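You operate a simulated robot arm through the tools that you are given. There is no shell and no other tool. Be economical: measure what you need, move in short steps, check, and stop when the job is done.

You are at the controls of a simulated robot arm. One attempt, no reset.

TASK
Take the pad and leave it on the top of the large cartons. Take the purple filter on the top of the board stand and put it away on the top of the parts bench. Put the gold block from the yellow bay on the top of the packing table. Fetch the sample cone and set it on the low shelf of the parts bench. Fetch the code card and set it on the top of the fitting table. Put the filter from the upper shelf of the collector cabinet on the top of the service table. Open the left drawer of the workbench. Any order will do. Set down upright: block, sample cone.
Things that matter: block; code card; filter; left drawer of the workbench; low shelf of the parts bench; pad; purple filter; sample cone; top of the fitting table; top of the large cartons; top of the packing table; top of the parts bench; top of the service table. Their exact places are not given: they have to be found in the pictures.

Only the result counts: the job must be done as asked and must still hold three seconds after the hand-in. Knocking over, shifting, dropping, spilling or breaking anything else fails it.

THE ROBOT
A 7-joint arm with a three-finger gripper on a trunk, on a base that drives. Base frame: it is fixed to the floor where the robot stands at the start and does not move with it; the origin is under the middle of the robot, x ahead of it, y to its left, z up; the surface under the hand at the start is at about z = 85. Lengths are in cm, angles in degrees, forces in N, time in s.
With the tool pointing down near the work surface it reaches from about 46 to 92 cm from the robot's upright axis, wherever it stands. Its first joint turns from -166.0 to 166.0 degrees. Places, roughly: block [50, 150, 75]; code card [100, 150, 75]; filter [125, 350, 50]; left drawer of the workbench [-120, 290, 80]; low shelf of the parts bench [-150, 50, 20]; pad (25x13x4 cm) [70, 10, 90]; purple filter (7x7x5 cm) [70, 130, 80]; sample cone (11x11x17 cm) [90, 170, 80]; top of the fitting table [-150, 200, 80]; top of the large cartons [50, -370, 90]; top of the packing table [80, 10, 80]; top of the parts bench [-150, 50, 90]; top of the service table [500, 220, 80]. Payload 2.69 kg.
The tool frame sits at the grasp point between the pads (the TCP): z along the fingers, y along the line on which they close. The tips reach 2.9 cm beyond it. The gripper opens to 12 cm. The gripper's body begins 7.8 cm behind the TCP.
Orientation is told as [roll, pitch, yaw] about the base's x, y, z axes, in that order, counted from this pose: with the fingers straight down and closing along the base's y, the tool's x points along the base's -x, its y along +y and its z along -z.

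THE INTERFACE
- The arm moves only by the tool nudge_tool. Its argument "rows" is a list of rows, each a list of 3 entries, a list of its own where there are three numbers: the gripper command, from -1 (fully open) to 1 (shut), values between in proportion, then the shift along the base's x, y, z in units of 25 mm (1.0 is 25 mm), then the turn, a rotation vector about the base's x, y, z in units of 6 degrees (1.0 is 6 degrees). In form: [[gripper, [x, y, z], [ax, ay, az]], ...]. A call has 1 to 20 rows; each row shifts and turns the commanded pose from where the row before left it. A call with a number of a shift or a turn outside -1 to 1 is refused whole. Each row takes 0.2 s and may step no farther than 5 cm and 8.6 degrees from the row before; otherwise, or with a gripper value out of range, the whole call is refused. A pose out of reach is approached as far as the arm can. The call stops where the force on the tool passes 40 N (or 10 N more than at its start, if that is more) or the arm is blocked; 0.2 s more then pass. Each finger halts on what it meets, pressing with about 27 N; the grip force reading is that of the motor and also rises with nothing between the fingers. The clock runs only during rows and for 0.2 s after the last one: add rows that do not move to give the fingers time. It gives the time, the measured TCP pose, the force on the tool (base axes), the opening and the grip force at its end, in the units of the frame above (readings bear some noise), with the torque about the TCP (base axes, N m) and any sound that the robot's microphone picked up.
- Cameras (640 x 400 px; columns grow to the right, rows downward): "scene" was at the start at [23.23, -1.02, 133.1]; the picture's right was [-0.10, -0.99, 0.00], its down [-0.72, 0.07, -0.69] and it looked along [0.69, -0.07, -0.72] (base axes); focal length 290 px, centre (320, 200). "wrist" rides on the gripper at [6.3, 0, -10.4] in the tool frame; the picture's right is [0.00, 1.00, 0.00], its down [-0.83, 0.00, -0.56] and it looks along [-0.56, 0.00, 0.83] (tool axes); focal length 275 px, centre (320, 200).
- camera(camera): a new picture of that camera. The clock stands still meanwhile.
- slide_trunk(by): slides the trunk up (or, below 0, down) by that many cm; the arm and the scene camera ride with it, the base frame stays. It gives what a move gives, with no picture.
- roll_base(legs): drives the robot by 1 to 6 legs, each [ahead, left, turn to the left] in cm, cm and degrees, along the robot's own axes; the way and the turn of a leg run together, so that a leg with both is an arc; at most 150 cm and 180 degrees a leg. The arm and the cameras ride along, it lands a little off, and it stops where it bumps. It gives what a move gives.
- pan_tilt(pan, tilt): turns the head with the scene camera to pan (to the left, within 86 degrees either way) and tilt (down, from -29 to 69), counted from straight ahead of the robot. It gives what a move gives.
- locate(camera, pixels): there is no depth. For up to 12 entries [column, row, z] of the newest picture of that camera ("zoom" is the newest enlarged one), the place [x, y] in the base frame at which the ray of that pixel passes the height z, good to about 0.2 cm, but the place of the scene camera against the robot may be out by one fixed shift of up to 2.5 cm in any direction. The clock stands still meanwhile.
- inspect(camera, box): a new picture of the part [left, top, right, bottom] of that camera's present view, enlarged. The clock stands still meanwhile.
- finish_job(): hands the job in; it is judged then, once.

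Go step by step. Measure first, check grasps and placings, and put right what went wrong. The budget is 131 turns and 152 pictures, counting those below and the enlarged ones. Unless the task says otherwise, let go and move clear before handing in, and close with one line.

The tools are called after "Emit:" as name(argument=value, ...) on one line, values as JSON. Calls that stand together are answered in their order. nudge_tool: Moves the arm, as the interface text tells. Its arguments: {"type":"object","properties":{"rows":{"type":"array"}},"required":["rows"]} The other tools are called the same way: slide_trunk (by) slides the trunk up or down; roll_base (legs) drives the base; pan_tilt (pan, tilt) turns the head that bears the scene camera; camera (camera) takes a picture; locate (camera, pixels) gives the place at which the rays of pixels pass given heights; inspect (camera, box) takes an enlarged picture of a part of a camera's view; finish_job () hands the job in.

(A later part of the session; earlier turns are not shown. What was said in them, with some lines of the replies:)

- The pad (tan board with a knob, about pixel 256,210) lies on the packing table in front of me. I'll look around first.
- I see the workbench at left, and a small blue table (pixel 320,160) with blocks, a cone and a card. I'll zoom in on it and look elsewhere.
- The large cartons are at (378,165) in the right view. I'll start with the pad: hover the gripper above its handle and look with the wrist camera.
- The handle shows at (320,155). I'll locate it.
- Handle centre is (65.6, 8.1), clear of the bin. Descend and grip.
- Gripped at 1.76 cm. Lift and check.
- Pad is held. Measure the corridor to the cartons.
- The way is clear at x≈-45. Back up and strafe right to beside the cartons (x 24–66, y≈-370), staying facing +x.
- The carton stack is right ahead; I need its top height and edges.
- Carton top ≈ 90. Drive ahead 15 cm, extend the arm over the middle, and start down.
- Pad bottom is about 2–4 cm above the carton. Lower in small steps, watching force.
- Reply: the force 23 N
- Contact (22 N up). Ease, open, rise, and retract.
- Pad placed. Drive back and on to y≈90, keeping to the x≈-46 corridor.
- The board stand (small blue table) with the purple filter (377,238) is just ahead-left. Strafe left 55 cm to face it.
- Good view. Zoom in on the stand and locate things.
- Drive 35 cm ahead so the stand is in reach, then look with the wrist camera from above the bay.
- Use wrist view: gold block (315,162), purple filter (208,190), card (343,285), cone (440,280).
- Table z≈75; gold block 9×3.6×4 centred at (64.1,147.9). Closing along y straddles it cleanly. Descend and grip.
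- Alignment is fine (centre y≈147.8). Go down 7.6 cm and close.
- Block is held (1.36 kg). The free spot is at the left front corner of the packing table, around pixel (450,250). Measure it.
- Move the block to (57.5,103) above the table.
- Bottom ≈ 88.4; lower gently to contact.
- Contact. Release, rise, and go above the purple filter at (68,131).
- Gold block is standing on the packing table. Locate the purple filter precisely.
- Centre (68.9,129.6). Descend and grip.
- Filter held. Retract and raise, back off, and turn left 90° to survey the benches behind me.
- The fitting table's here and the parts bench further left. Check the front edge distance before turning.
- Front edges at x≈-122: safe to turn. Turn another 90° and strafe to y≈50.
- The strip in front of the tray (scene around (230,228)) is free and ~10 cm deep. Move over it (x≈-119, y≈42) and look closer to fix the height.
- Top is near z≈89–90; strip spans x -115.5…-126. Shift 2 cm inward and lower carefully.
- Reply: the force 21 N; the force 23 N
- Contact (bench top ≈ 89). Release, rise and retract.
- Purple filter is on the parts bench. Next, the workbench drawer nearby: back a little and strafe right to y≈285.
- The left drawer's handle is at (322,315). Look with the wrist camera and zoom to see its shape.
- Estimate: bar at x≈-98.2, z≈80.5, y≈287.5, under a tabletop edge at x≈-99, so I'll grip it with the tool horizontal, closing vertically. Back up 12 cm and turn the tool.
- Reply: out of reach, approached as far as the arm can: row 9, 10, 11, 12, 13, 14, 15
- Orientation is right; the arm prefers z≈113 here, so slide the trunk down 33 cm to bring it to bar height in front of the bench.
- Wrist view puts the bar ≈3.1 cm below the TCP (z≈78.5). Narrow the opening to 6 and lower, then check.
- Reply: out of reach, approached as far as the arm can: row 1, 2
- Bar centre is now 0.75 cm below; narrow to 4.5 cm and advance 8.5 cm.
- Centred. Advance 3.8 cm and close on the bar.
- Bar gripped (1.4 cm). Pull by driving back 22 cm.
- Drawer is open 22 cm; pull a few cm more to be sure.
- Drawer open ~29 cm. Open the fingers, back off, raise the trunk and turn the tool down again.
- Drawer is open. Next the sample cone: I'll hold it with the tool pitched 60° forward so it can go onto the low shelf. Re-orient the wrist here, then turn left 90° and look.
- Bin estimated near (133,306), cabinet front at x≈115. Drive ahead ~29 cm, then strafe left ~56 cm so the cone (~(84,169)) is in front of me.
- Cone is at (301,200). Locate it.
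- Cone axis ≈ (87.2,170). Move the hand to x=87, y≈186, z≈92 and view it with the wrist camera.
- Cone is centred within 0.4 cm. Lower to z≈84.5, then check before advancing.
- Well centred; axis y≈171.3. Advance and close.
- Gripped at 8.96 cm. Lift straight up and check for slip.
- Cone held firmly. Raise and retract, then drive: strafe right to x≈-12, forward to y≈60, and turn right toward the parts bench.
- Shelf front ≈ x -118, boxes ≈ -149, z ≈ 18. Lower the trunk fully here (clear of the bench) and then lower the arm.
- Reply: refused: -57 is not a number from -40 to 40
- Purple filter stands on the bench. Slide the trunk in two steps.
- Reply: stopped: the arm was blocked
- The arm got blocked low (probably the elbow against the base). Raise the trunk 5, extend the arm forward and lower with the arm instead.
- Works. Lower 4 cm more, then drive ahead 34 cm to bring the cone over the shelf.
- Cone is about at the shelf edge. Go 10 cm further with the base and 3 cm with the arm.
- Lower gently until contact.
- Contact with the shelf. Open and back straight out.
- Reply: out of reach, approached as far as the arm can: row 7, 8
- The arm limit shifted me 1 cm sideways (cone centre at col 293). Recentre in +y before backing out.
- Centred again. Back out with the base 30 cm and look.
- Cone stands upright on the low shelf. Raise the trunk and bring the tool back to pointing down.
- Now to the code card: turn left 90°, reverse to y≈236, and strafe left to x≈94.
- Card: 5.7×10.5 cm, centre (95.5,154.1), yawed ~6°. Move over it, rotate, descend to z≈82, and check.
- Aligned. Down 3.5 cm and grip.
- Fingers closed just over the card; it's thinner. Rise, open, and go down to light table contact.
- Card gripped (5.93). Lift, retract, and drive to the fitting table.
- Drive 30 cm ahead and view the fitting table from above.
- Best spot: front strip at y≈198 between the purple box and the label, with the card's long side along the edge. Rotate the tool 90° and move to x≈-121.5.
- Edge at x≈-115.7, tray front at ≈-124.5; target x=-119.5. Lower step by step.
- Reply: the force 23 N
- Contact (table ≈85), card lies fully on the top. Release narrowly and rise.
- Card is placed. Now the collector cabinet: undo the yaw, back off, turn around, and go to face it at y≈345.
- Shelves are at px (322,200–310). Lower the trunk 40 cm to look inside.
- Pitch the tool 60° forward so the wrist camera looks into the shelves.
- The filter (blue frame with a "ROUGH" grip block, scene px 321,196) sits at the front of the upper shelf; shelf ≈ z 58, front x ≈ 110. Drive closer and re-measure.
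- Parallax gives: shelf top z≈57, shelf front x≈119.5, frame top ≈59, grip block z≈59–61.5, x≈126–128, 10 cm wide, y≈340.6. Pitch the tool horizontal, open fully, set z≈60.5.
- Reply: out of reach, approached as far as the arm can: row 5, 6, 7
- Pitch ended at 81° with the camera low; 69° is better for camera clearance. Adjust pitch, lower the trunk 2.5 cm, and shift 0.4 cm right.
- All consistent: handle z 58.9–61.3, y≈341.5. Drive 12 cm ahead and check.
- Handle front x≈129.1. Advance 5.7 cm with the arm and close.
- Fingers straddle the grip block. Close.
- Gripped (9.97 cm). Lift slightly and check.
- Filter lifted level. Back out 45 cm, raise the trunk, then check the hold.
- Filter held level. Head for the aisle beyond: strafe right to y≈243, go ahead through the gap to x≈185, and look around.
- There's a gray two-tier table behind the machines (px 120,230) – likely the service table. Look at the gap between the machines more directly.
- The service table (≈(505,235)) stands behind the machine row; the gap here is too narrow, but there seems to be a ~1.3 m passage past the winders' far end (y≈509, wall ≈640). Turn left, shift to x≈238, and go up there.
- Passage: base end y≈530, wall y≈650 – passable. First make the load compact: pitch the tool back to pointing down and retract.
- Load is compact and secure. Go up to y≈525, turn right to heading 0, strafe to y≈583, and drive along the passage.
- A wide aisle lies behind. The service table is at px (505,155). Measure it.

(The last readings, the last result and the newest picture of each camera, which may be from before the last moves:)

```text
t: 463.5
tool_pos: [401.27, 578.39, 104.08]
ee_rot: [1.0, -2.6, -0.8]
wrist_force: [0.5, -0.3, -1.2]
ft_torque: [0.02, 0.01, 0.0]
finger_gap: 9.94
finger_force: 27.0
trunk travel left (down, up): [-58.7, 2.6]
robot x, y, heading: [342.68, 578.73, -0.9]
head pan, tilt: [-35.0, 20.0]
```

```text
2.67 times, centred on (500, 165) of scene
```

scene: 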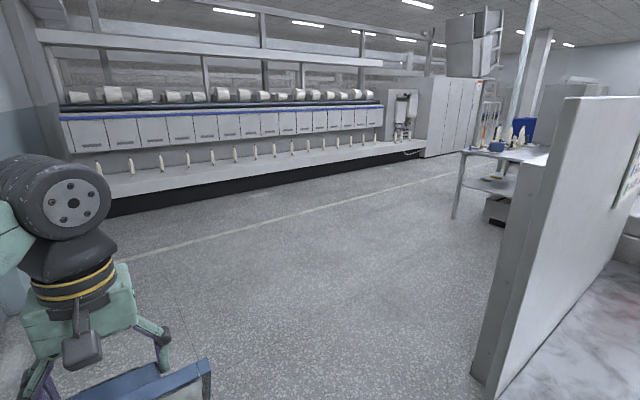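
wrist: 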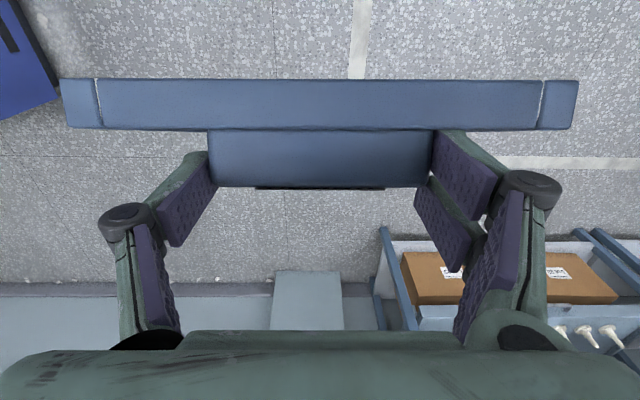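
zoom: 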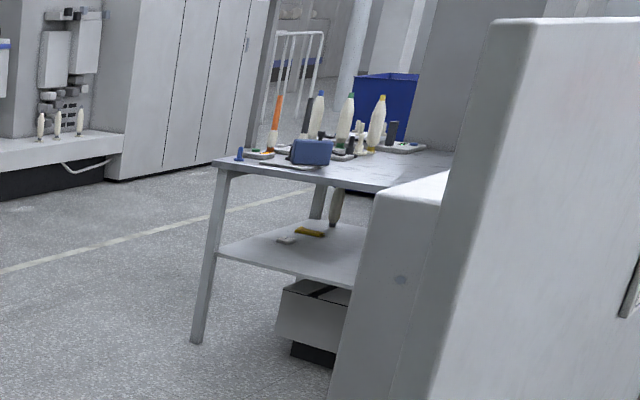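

Table spans about x 460–530, y 170–265; approach from its north end. Drive to x≈498, turn right, and come down to y≈350.

Emit:
roll_base(legs=[[100, 0, 0], [56, 0, 0], [0, 0, -89], [110, 0, 0], [110, 0, 0]])

Emit:
pan_tilt(pan=0, tilt=38)

Emit:
camera(camera="scene")

```text
t: 485.9
tool_pos: [496.79, 296.62, 104.06]
ee_rot: [1.0, -2.6, -90.5]
wrist_force: [0.6, -0.6, -2.8]
ft_torque: [0.0, 0.0, 0.01]
finger_gap: 9.94
finger_force: 27.0
trunk travel left (down, up): [-58.7, 2.6]
robot x, y, heading: [496.58, 355.12, -90.4]
head pan, tilt: [-35.0, 20.0]
```

```text
t: 486.9
tool_pos: [496.69, 296.57, 104.18]
ee_rot: [1.1, -2.7, -90.5]
wrist_force: [0.1, -0.3, -1.5]
ft_torque: [-0.01, -0.02, -0.02]
finger_gap: 9.93
finger_force: 27.3
trunk travel left (down, up): [-58.7, 2.6]
robot x, y, heading: [496.65, 354.99, -90.4]
head pan, tilt: [0.0, 38.0]
```

```text
22 pictures are left
```

scene: 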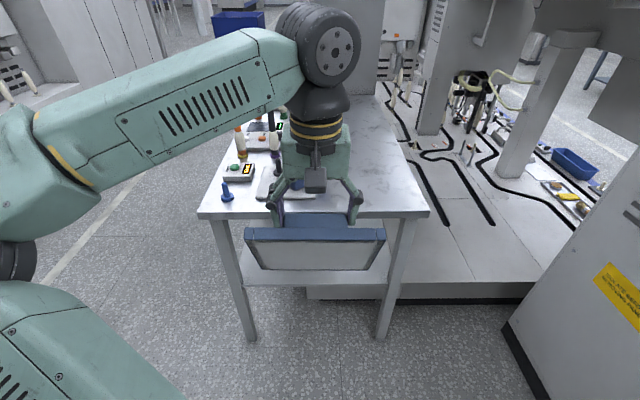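

The right part of the table is free. Pitch the tool forward again while shifting to x≈480, y≈273, and look.

Emit:
nudge_tool(rows=[[1, [-0.6, -0.85, 0.1], [-1, 0, 0]], [1, [-0.6, -0.85, 0.1], [-1, 0, 0]], [1, [-0.6, -0.85, 0.1], [-1, 0, 0]], [1, [-0.6, -0.85, 0.1], [-1, 0, 0]], [1, [-0.6, -0.85, 0], [-1, 0, 0]], [1, [-0.6, -0.85, 0], [-1, 0, 0]], [1, [-0.6, -0.85, 0], [-1, 0, 0]], [1, [-0.6, -0.85, 0], [-1, 0, 0]], [1, [-0.6, -0.85, 0], [-1, 0, 0]], [1, [-0.6, -0.85, 0], [-1, 0, 0]], [1, [-0.6, -0.85, 0], [-1, 0, 0]], [1, [0, 0, 0], [0, 0, 0]]])

Emit:
camera(camera="scene")

Emit:
camera(camera="wrist")

```text
t: 489.5
tool_pos: [480.28, 273.22, 105.15]
ee_rot: [2.3, -68.7, -91.5]
wrist_force: [-0.6, -0.1, -2.4]
ft_torque: [0.15, 0.01, 0.01]
finger_gap: 9.96
finger_force: 27.2
trunk travel left (down, up): [-58.7, 2.6]
robot x, y, heading: [496.67, 354.94, -90.4]
head pan, tilt: [0.0, 38.0]
```

```text
21 pictures are left
```

scene: 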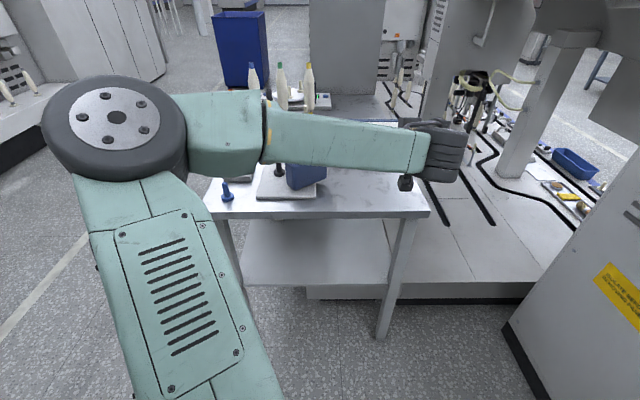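

```text
20 pictures are left
```

wrist: 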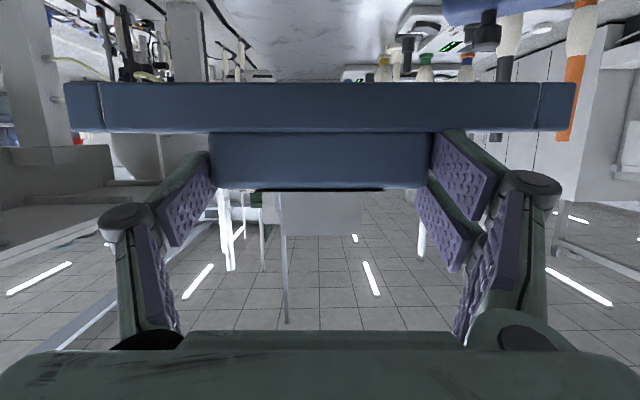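

Frame still level within ~1.4°. Measure the free part of the table.

Emit:
locate(camera="scene", pixels=[[428, 213, 85], [428, 213, 80], [207, 214, 85], [320, 198, 85], [327, 170, 85], [330, 105, 85], [385, 335, 0], [388, 115, 85]])

Emit:
inspect(camera="scene", box=[190, 80, 450, 230])

```text
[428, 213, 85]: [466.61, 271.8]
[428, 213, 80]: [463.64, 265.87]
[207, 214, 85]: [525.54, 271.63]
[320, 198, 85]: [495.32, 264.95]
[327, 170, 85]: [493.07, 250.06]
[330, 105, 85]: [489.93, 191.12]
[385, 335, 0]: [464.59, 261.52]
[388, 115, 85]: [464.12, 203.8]
```

```text
2.46 times, centred on (320, 155) of scene
```

zoom: 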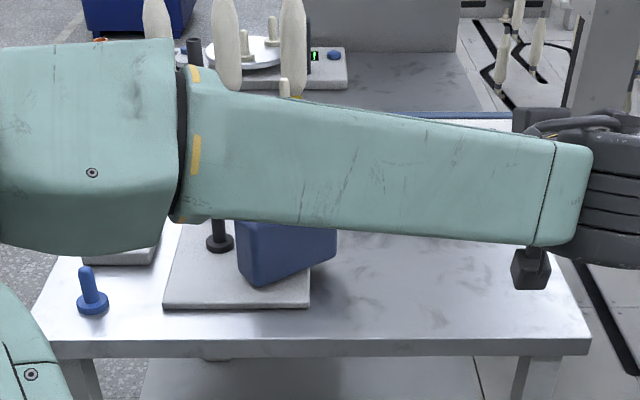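

Table top ≈ z 80; free x 464.5–494, so centre the frame at x≈479, y 258→242. I'll lower with the arm (keeps the elbow high): recentre the arm, then shift the base, and correct the roll.

Emit:
nudge_tool(rows=[[1, [0.9, 0, 0], [0, 0.24, 0]], [1, [1, 0, 0], [0, 0, 0]], [1, [1, 0, 0], [0, 0, 0]], [1, [1, 0, 0], [0, 0, 0]], [1, [1, 0, 0], [0, 0, 0]], [1, [0, 0, 0], [0, 0, 0]]])

Emit:
roll_base(legs=[[10, -13.3, 0.4]])

Emit:
camera(camera="scene")

```text
t: 490.9
tool_pos: [492.5, 273.29, 105.17]
ee_rot: [-1.7, -68.6, -87.8]
wrist_force: [0.7, 0.1, -3.0]
ft_torque: [0.14, -0.01, 0.0]
finger_gap: 9.97
finger_force: 27.0
trunk travel left (down, up): [-58.7, 2.6]
robot x, y, heading: [496.68, 354.51, -90.5]
head pan, tilt: [0.0, 38.0]
```

```text
t: 492.6
tool_pos: [479.78, 263.34, 105.11]
ee_rot: [-1.6, -68.6, -87.6]
wrist_force: [0.6, -0.2, -1.9]
ft_torque: [0.16, 0.0, 0.02]
finger_gap: 10.0
finger_force: 26.6
trunk travel left (down, up): [-58.7, 2.6]
robot x, y, heading: [483.6, 345.04, -90.1]
head pan, tilt: [0.0, 38.0]
```

```text
18 pictures are left
```

scene: 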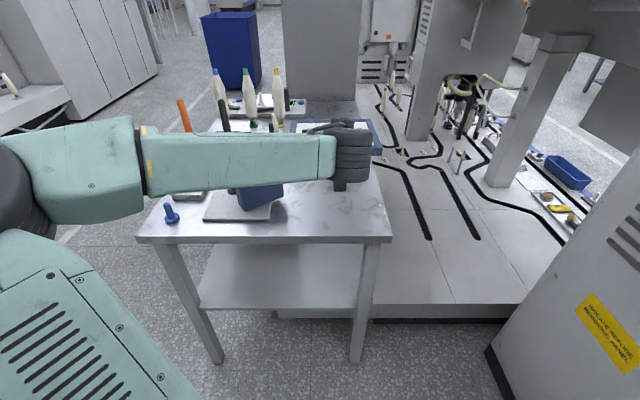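

Roll matches the pick-up. Advance 4.5 cm and lower to z≈90, then check.

Emit:
nudge_tool(rows=[[1, [0, -0.9, 0], [0, 0, 0]], [1, [0, -0.9, 0], [0, 0, 0]], [1, [0, 0, -0.8], [0, 0, 0]], [1, [0, 0, -0.8], [0, 0, 0]], [1, [0, 0, -0.8], [0, 0, 0]], [1, [0, 0, -0.8], [0, 0, 0]], [1, [0, 0, -0.8], [0, 0, 0]], [1, [0, 0, -0.8], [0, 0, 0]], [1, [0, 0, -0.8], [0, 0, 0]], [1, [0, 0, 0], [0, 0, 0]]])

Emit:
camera(camera="wrist")

Emit:
camera(camera="scene")

```text
t: 494.8
tool_pos: [479.69, 258.99, 91.17]
ee_rot: [-1.8, -68.7, -87.4]
wrist_force: [-0.1, 0.0, -2.0]
ft_torque: [0.12, -0.02, 0.01]
finger_gap: 9.96
finger_force: 27.1
trunk travel left (down, up): [-58.7, 2.6]
robot x, y, heading: [483.4, 345.49, -90.1]
head pan, tilt: [0.0, 38.0]
```

```text
17 pictures are left
```

wrist: 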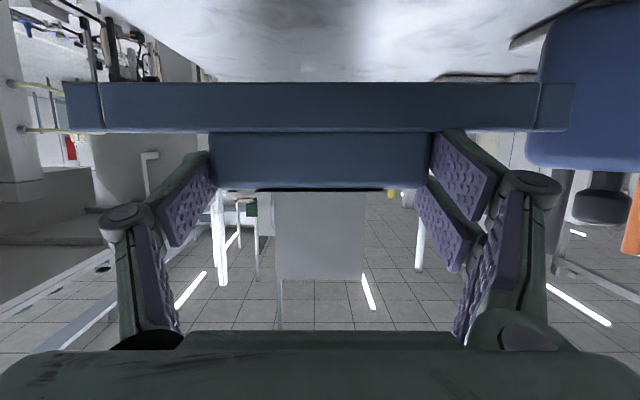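

```text
16 pictures are left
```

scene: 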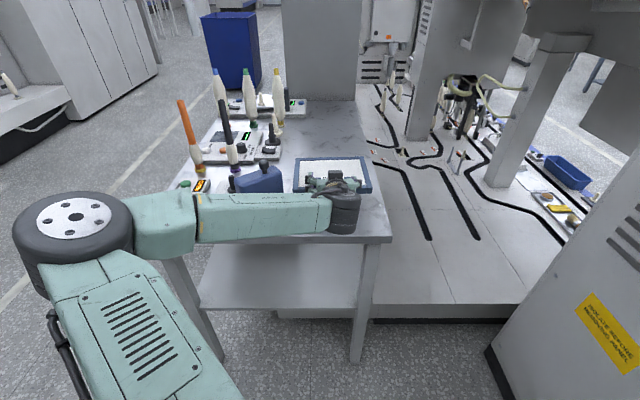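

The blue can is close to the frame's right end; shift 1.7 cm left (−x) and lower further in steps.

Emit:
nudge_tool(rows=[[1, [-0.68, 0, 0], [0, 0, 0]], [1, [0, 0, -0.6], [0, 0, 0]], [1, [0, 0, -0.6], [0, 0, 0]], [1, [0, 0, -0.4], [0, 0, 0]], [1, [0, 0, 0], [0, 0, 0]]])

Emit:
camera(camera="wrist")

Emit:
inspect(camera="scene", box=[130, 140, 410, 270])

```text
t: 495.9
tool_pos: [477.96, 258.93, 87.15]
ee_rot: [-1.7, -68.7, -87.4]
wrist_force: [0.6, -0.1, -2.2]
ft_torque: [0.15, 0.02, 0.0]
finger_gap: 9.96
finger_force: 26.7
trunk travel left (down, up): [-58.7, 2.6]
robot x, y, heading: [482.75, 345.67, -90.2]
head pan, tilt: [0.0, 38.0]
```

```text
15 pictures are left
```

wrist: 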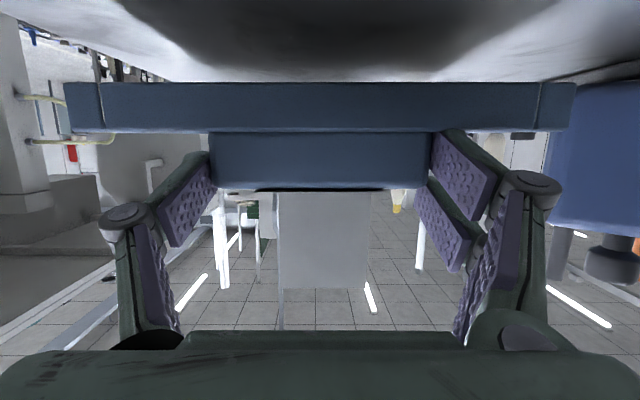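

```text
2.29 times, centred on (270, 205) of scene
```

zoom: 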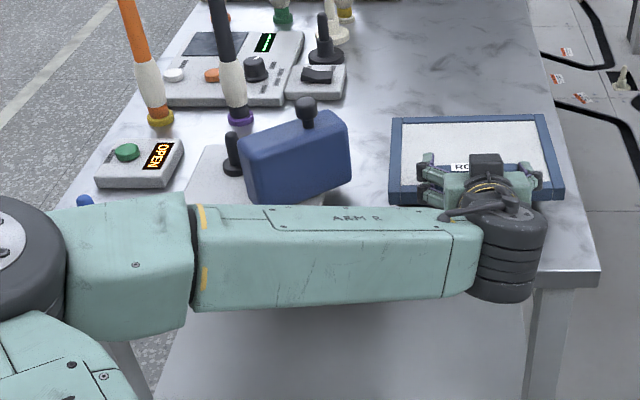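

Clear on all sides. Lower to contact.

Emit:
nudge_tool(rows=[[1, [0, 0, -0.4], [0, 0, 0]], [1, [0, 0, -0.3], [0, 0, 0]], [1, [0, 0, 0], [0, 0, 0]]])

Emit:
nudge_tool(rows=[[1, [0, 0, -0.15], [0, 0, 0]], [1, [0, 0, -0.12], [0, 0, 0]], [1, [0, 0, 0], [0, 0, 0]]])

Emit:
camera(camera="wrist")

```text
t: 496.8
tool_pos: [478.04, 258.78, 85.47]
ee_rot: [-1.7, -68.7, -87.4]
wrist_force: [-0.1, 0.5, -1.7]
ft_torque: [0.15, 0.02, -0.01]
finger_gap: 9.96
finger_force: 27.2
trunk travel left (down, up): [-58.7, 2.6]
robot x, y, heading: [483.27, 345.41, -90.1]
head pan, tilt: [0.0, 38.0]
```

```text
t: 497.6
tool_pos: [478.04, 258.92, 84.81]
ee_rot: [-1.6, -68.6, -87.4]
wrist_force: [0.7, 0.9, -1.4]
ft_torque: [-0.01, -0.12, 0.01]
finger_gap: 9.97
finger_force: 26.6
trunk travel left (down, up): [-58.7, 2.6]
robot x, y, heading: [482.91, 344.81, -90.3]
head pan, tilt: [0.0, 38.0]
```

```text
13 pictures are left
```

wrist: 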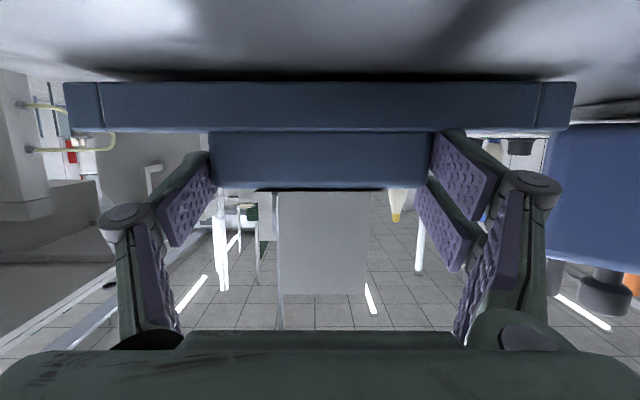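

Torque is changing (far edge touching). Continue in tiny steps.

Emit:
nudge_tool(rows=[[1, [0, 0, -0.1], [0, 0, 0]], [1, [0, 0, -0.08], [0, 0, 0]], [1, [0, 0, 0], [0, 0, 0]]])

Emit:
nudge_tool(rows=[[1, [0, 0, -0.08], [0, 0, 0]], [1, [0, 0, -0.06], [0, 0, 0]], [1, [0, 0, 0], [0, 0, 0]]])

Emit:
camera(camera="wrist")

```text
t: 498.4
tool_pos: [477.77, 258.99, 84.43]
ee_rot: [-1.3, -68.6, -87.6]
wrist_force: [-0.8, -1.2, 4.3]
ft_torque: [-0.75, -0.65, -0.11]
finger_gap: 9.99
finger_force: 27.1
trunk travel left (down, up): [-58.7, 2.6]
robot x, y, heading: [483.07, 345.07, -90.4]
head pan, tilt: [0.0, 38.0]
```

```text
t: 499.1
tool_pos: [477.69, 258.91, 84.41]
ee_rot: [-0.8, -68.7, -87.8]
wrist_force: [-2.3, -4.9, 17.1]
ft_torque: [-0.05, -1.91, -0.55]
finger_gap: 9.97
finger_force: 27.4
trunk travel left (down, up): [-58.7, 2.6]
robot x, y, heading: [482.93, 345.29, -90.2]
head pan, tilt: [0.0, 38.0]
```

```text
12 pictures are left
```

wrist: 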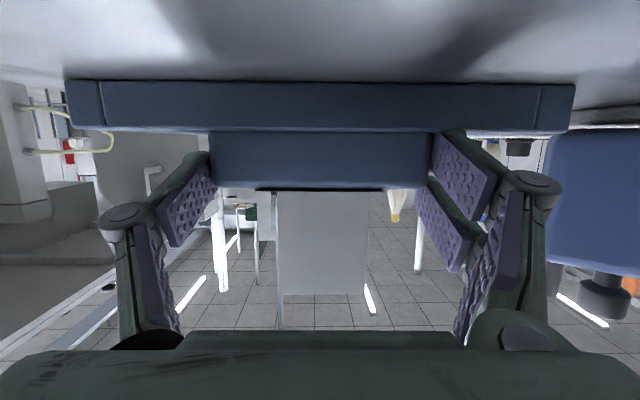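

Full contact (17 N). Release and withdraw straight back.

Emit:
nudge_tool(rows=[[1, [0, 0, 0.06], [0, 0, 0]], [0, [0, 0, 0], [0, 0, 0]], [-1, [0, 0, 0], [0, 0, 0]], [-1, [0, 0, 0], [0, 0, 0]], [-1, [0, 0, 0], [0, 0, 0]], [-1, [0, 0.5, 0.1], [0, 0, 0]], [-1, [0, 0.8, 0.1], [0, 0, 0]], [-1, [0, 0.8, 0.5], [0, 0, 0]], [-1, [0, 0, 0], [0, 0, 0]]])

Emit:
camera(camera="wrist")

```text
t: 501.1
tool_pos: [477.95, 264.23, 85.84]
ee_rot: [-1.6, -68.7, -87.3]
wrist_force: [-0.6, -1.0, -0.6]
ft_torque: [0.03, -0.04, 0.03]
finger_gap: 11.99
finger_force: 0.1
trunk travel left (down, up): [-58.7, 2.6]
robot x, y, heading: [483.18, 345.16, -90.1]
head pan, tilt: [0.0, 38.0]
```

```text
11 pictures are left
```

wrist: 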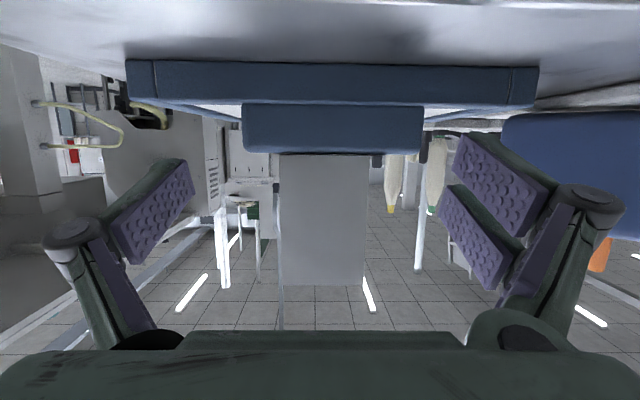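

Filter rests on the table. Raise the arm clear and back the base away, then check with the scene camera.

Emit:
nudge_tool(rows=[[-1, [0, 0.5, 0.8], [0, 0, 0]], [-1, [0, 0.3, 0.8], [0, 0, 0]], [-1, [0, 0, 0.8], [0, 0, 0]], [-1, [0, 0, 0.8], [0, 0, 0]], [-1, [0, 0, 0.8], [0, 0, 0]], [-1, [0, 0, 0.8], [0, 0, 0]]])

Emit:
roll_base(legs=[[-35, 0, 0]])

Emit:
camera(camera="scene")

```text
t: 502.6
tool_pos: [478.01, 266.21, 97.92]
ee_rot: [-1.6, -68.7, -87.5]
wrist_force: [-0.9, 0.1, -0.2]
ft_torque: [0.0, -0.03, -0.01]
finger_gap: 12.01
finger_force: 0.0
trunk travel left (down, up): [-58.7, 2.6]
robot x, y, heading: [483.1, 345.25, -90.4]
head pan, tilt: [0.0, 38.0]
```

```text
t: 504.8
tool_pos: [478.05, 301.16, 97.96]
ee_rot: [-1.6, -68.7, -87.5]
wrist_force: [-0.2, 0.3, 0.2]
ft_torque: [0.02, 0.01, 0.02]
finger_gap: 12.01
finger_force: 0.0
trunk travel left (down, up): [-58.7, 2.6]
robot x, y, heading: [483.25, 379.87, -90.1]
head pan, tilt: [0.0, 38.0]
```

```text
10 pictures are left
```

scene: 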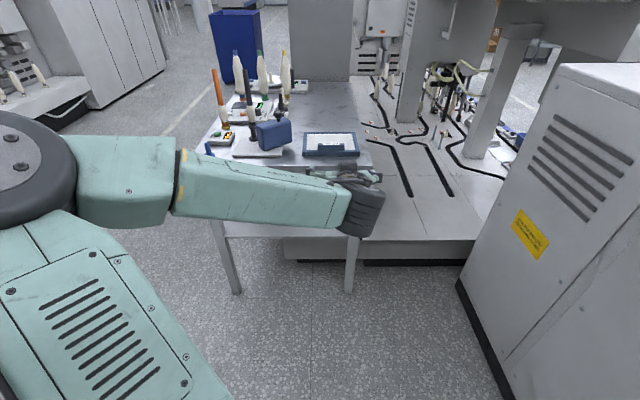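

The filter frame lies flat on the service table (330,145), nothing around it has moved, and every other placing was checked when I made it. Handing in.

Emit:
finish_job()

```text
The job is handed in.
```

I carried out all seven tasks and handed the job in. The last picture I took of each placed item, and of the drawer, showed it where it should be.
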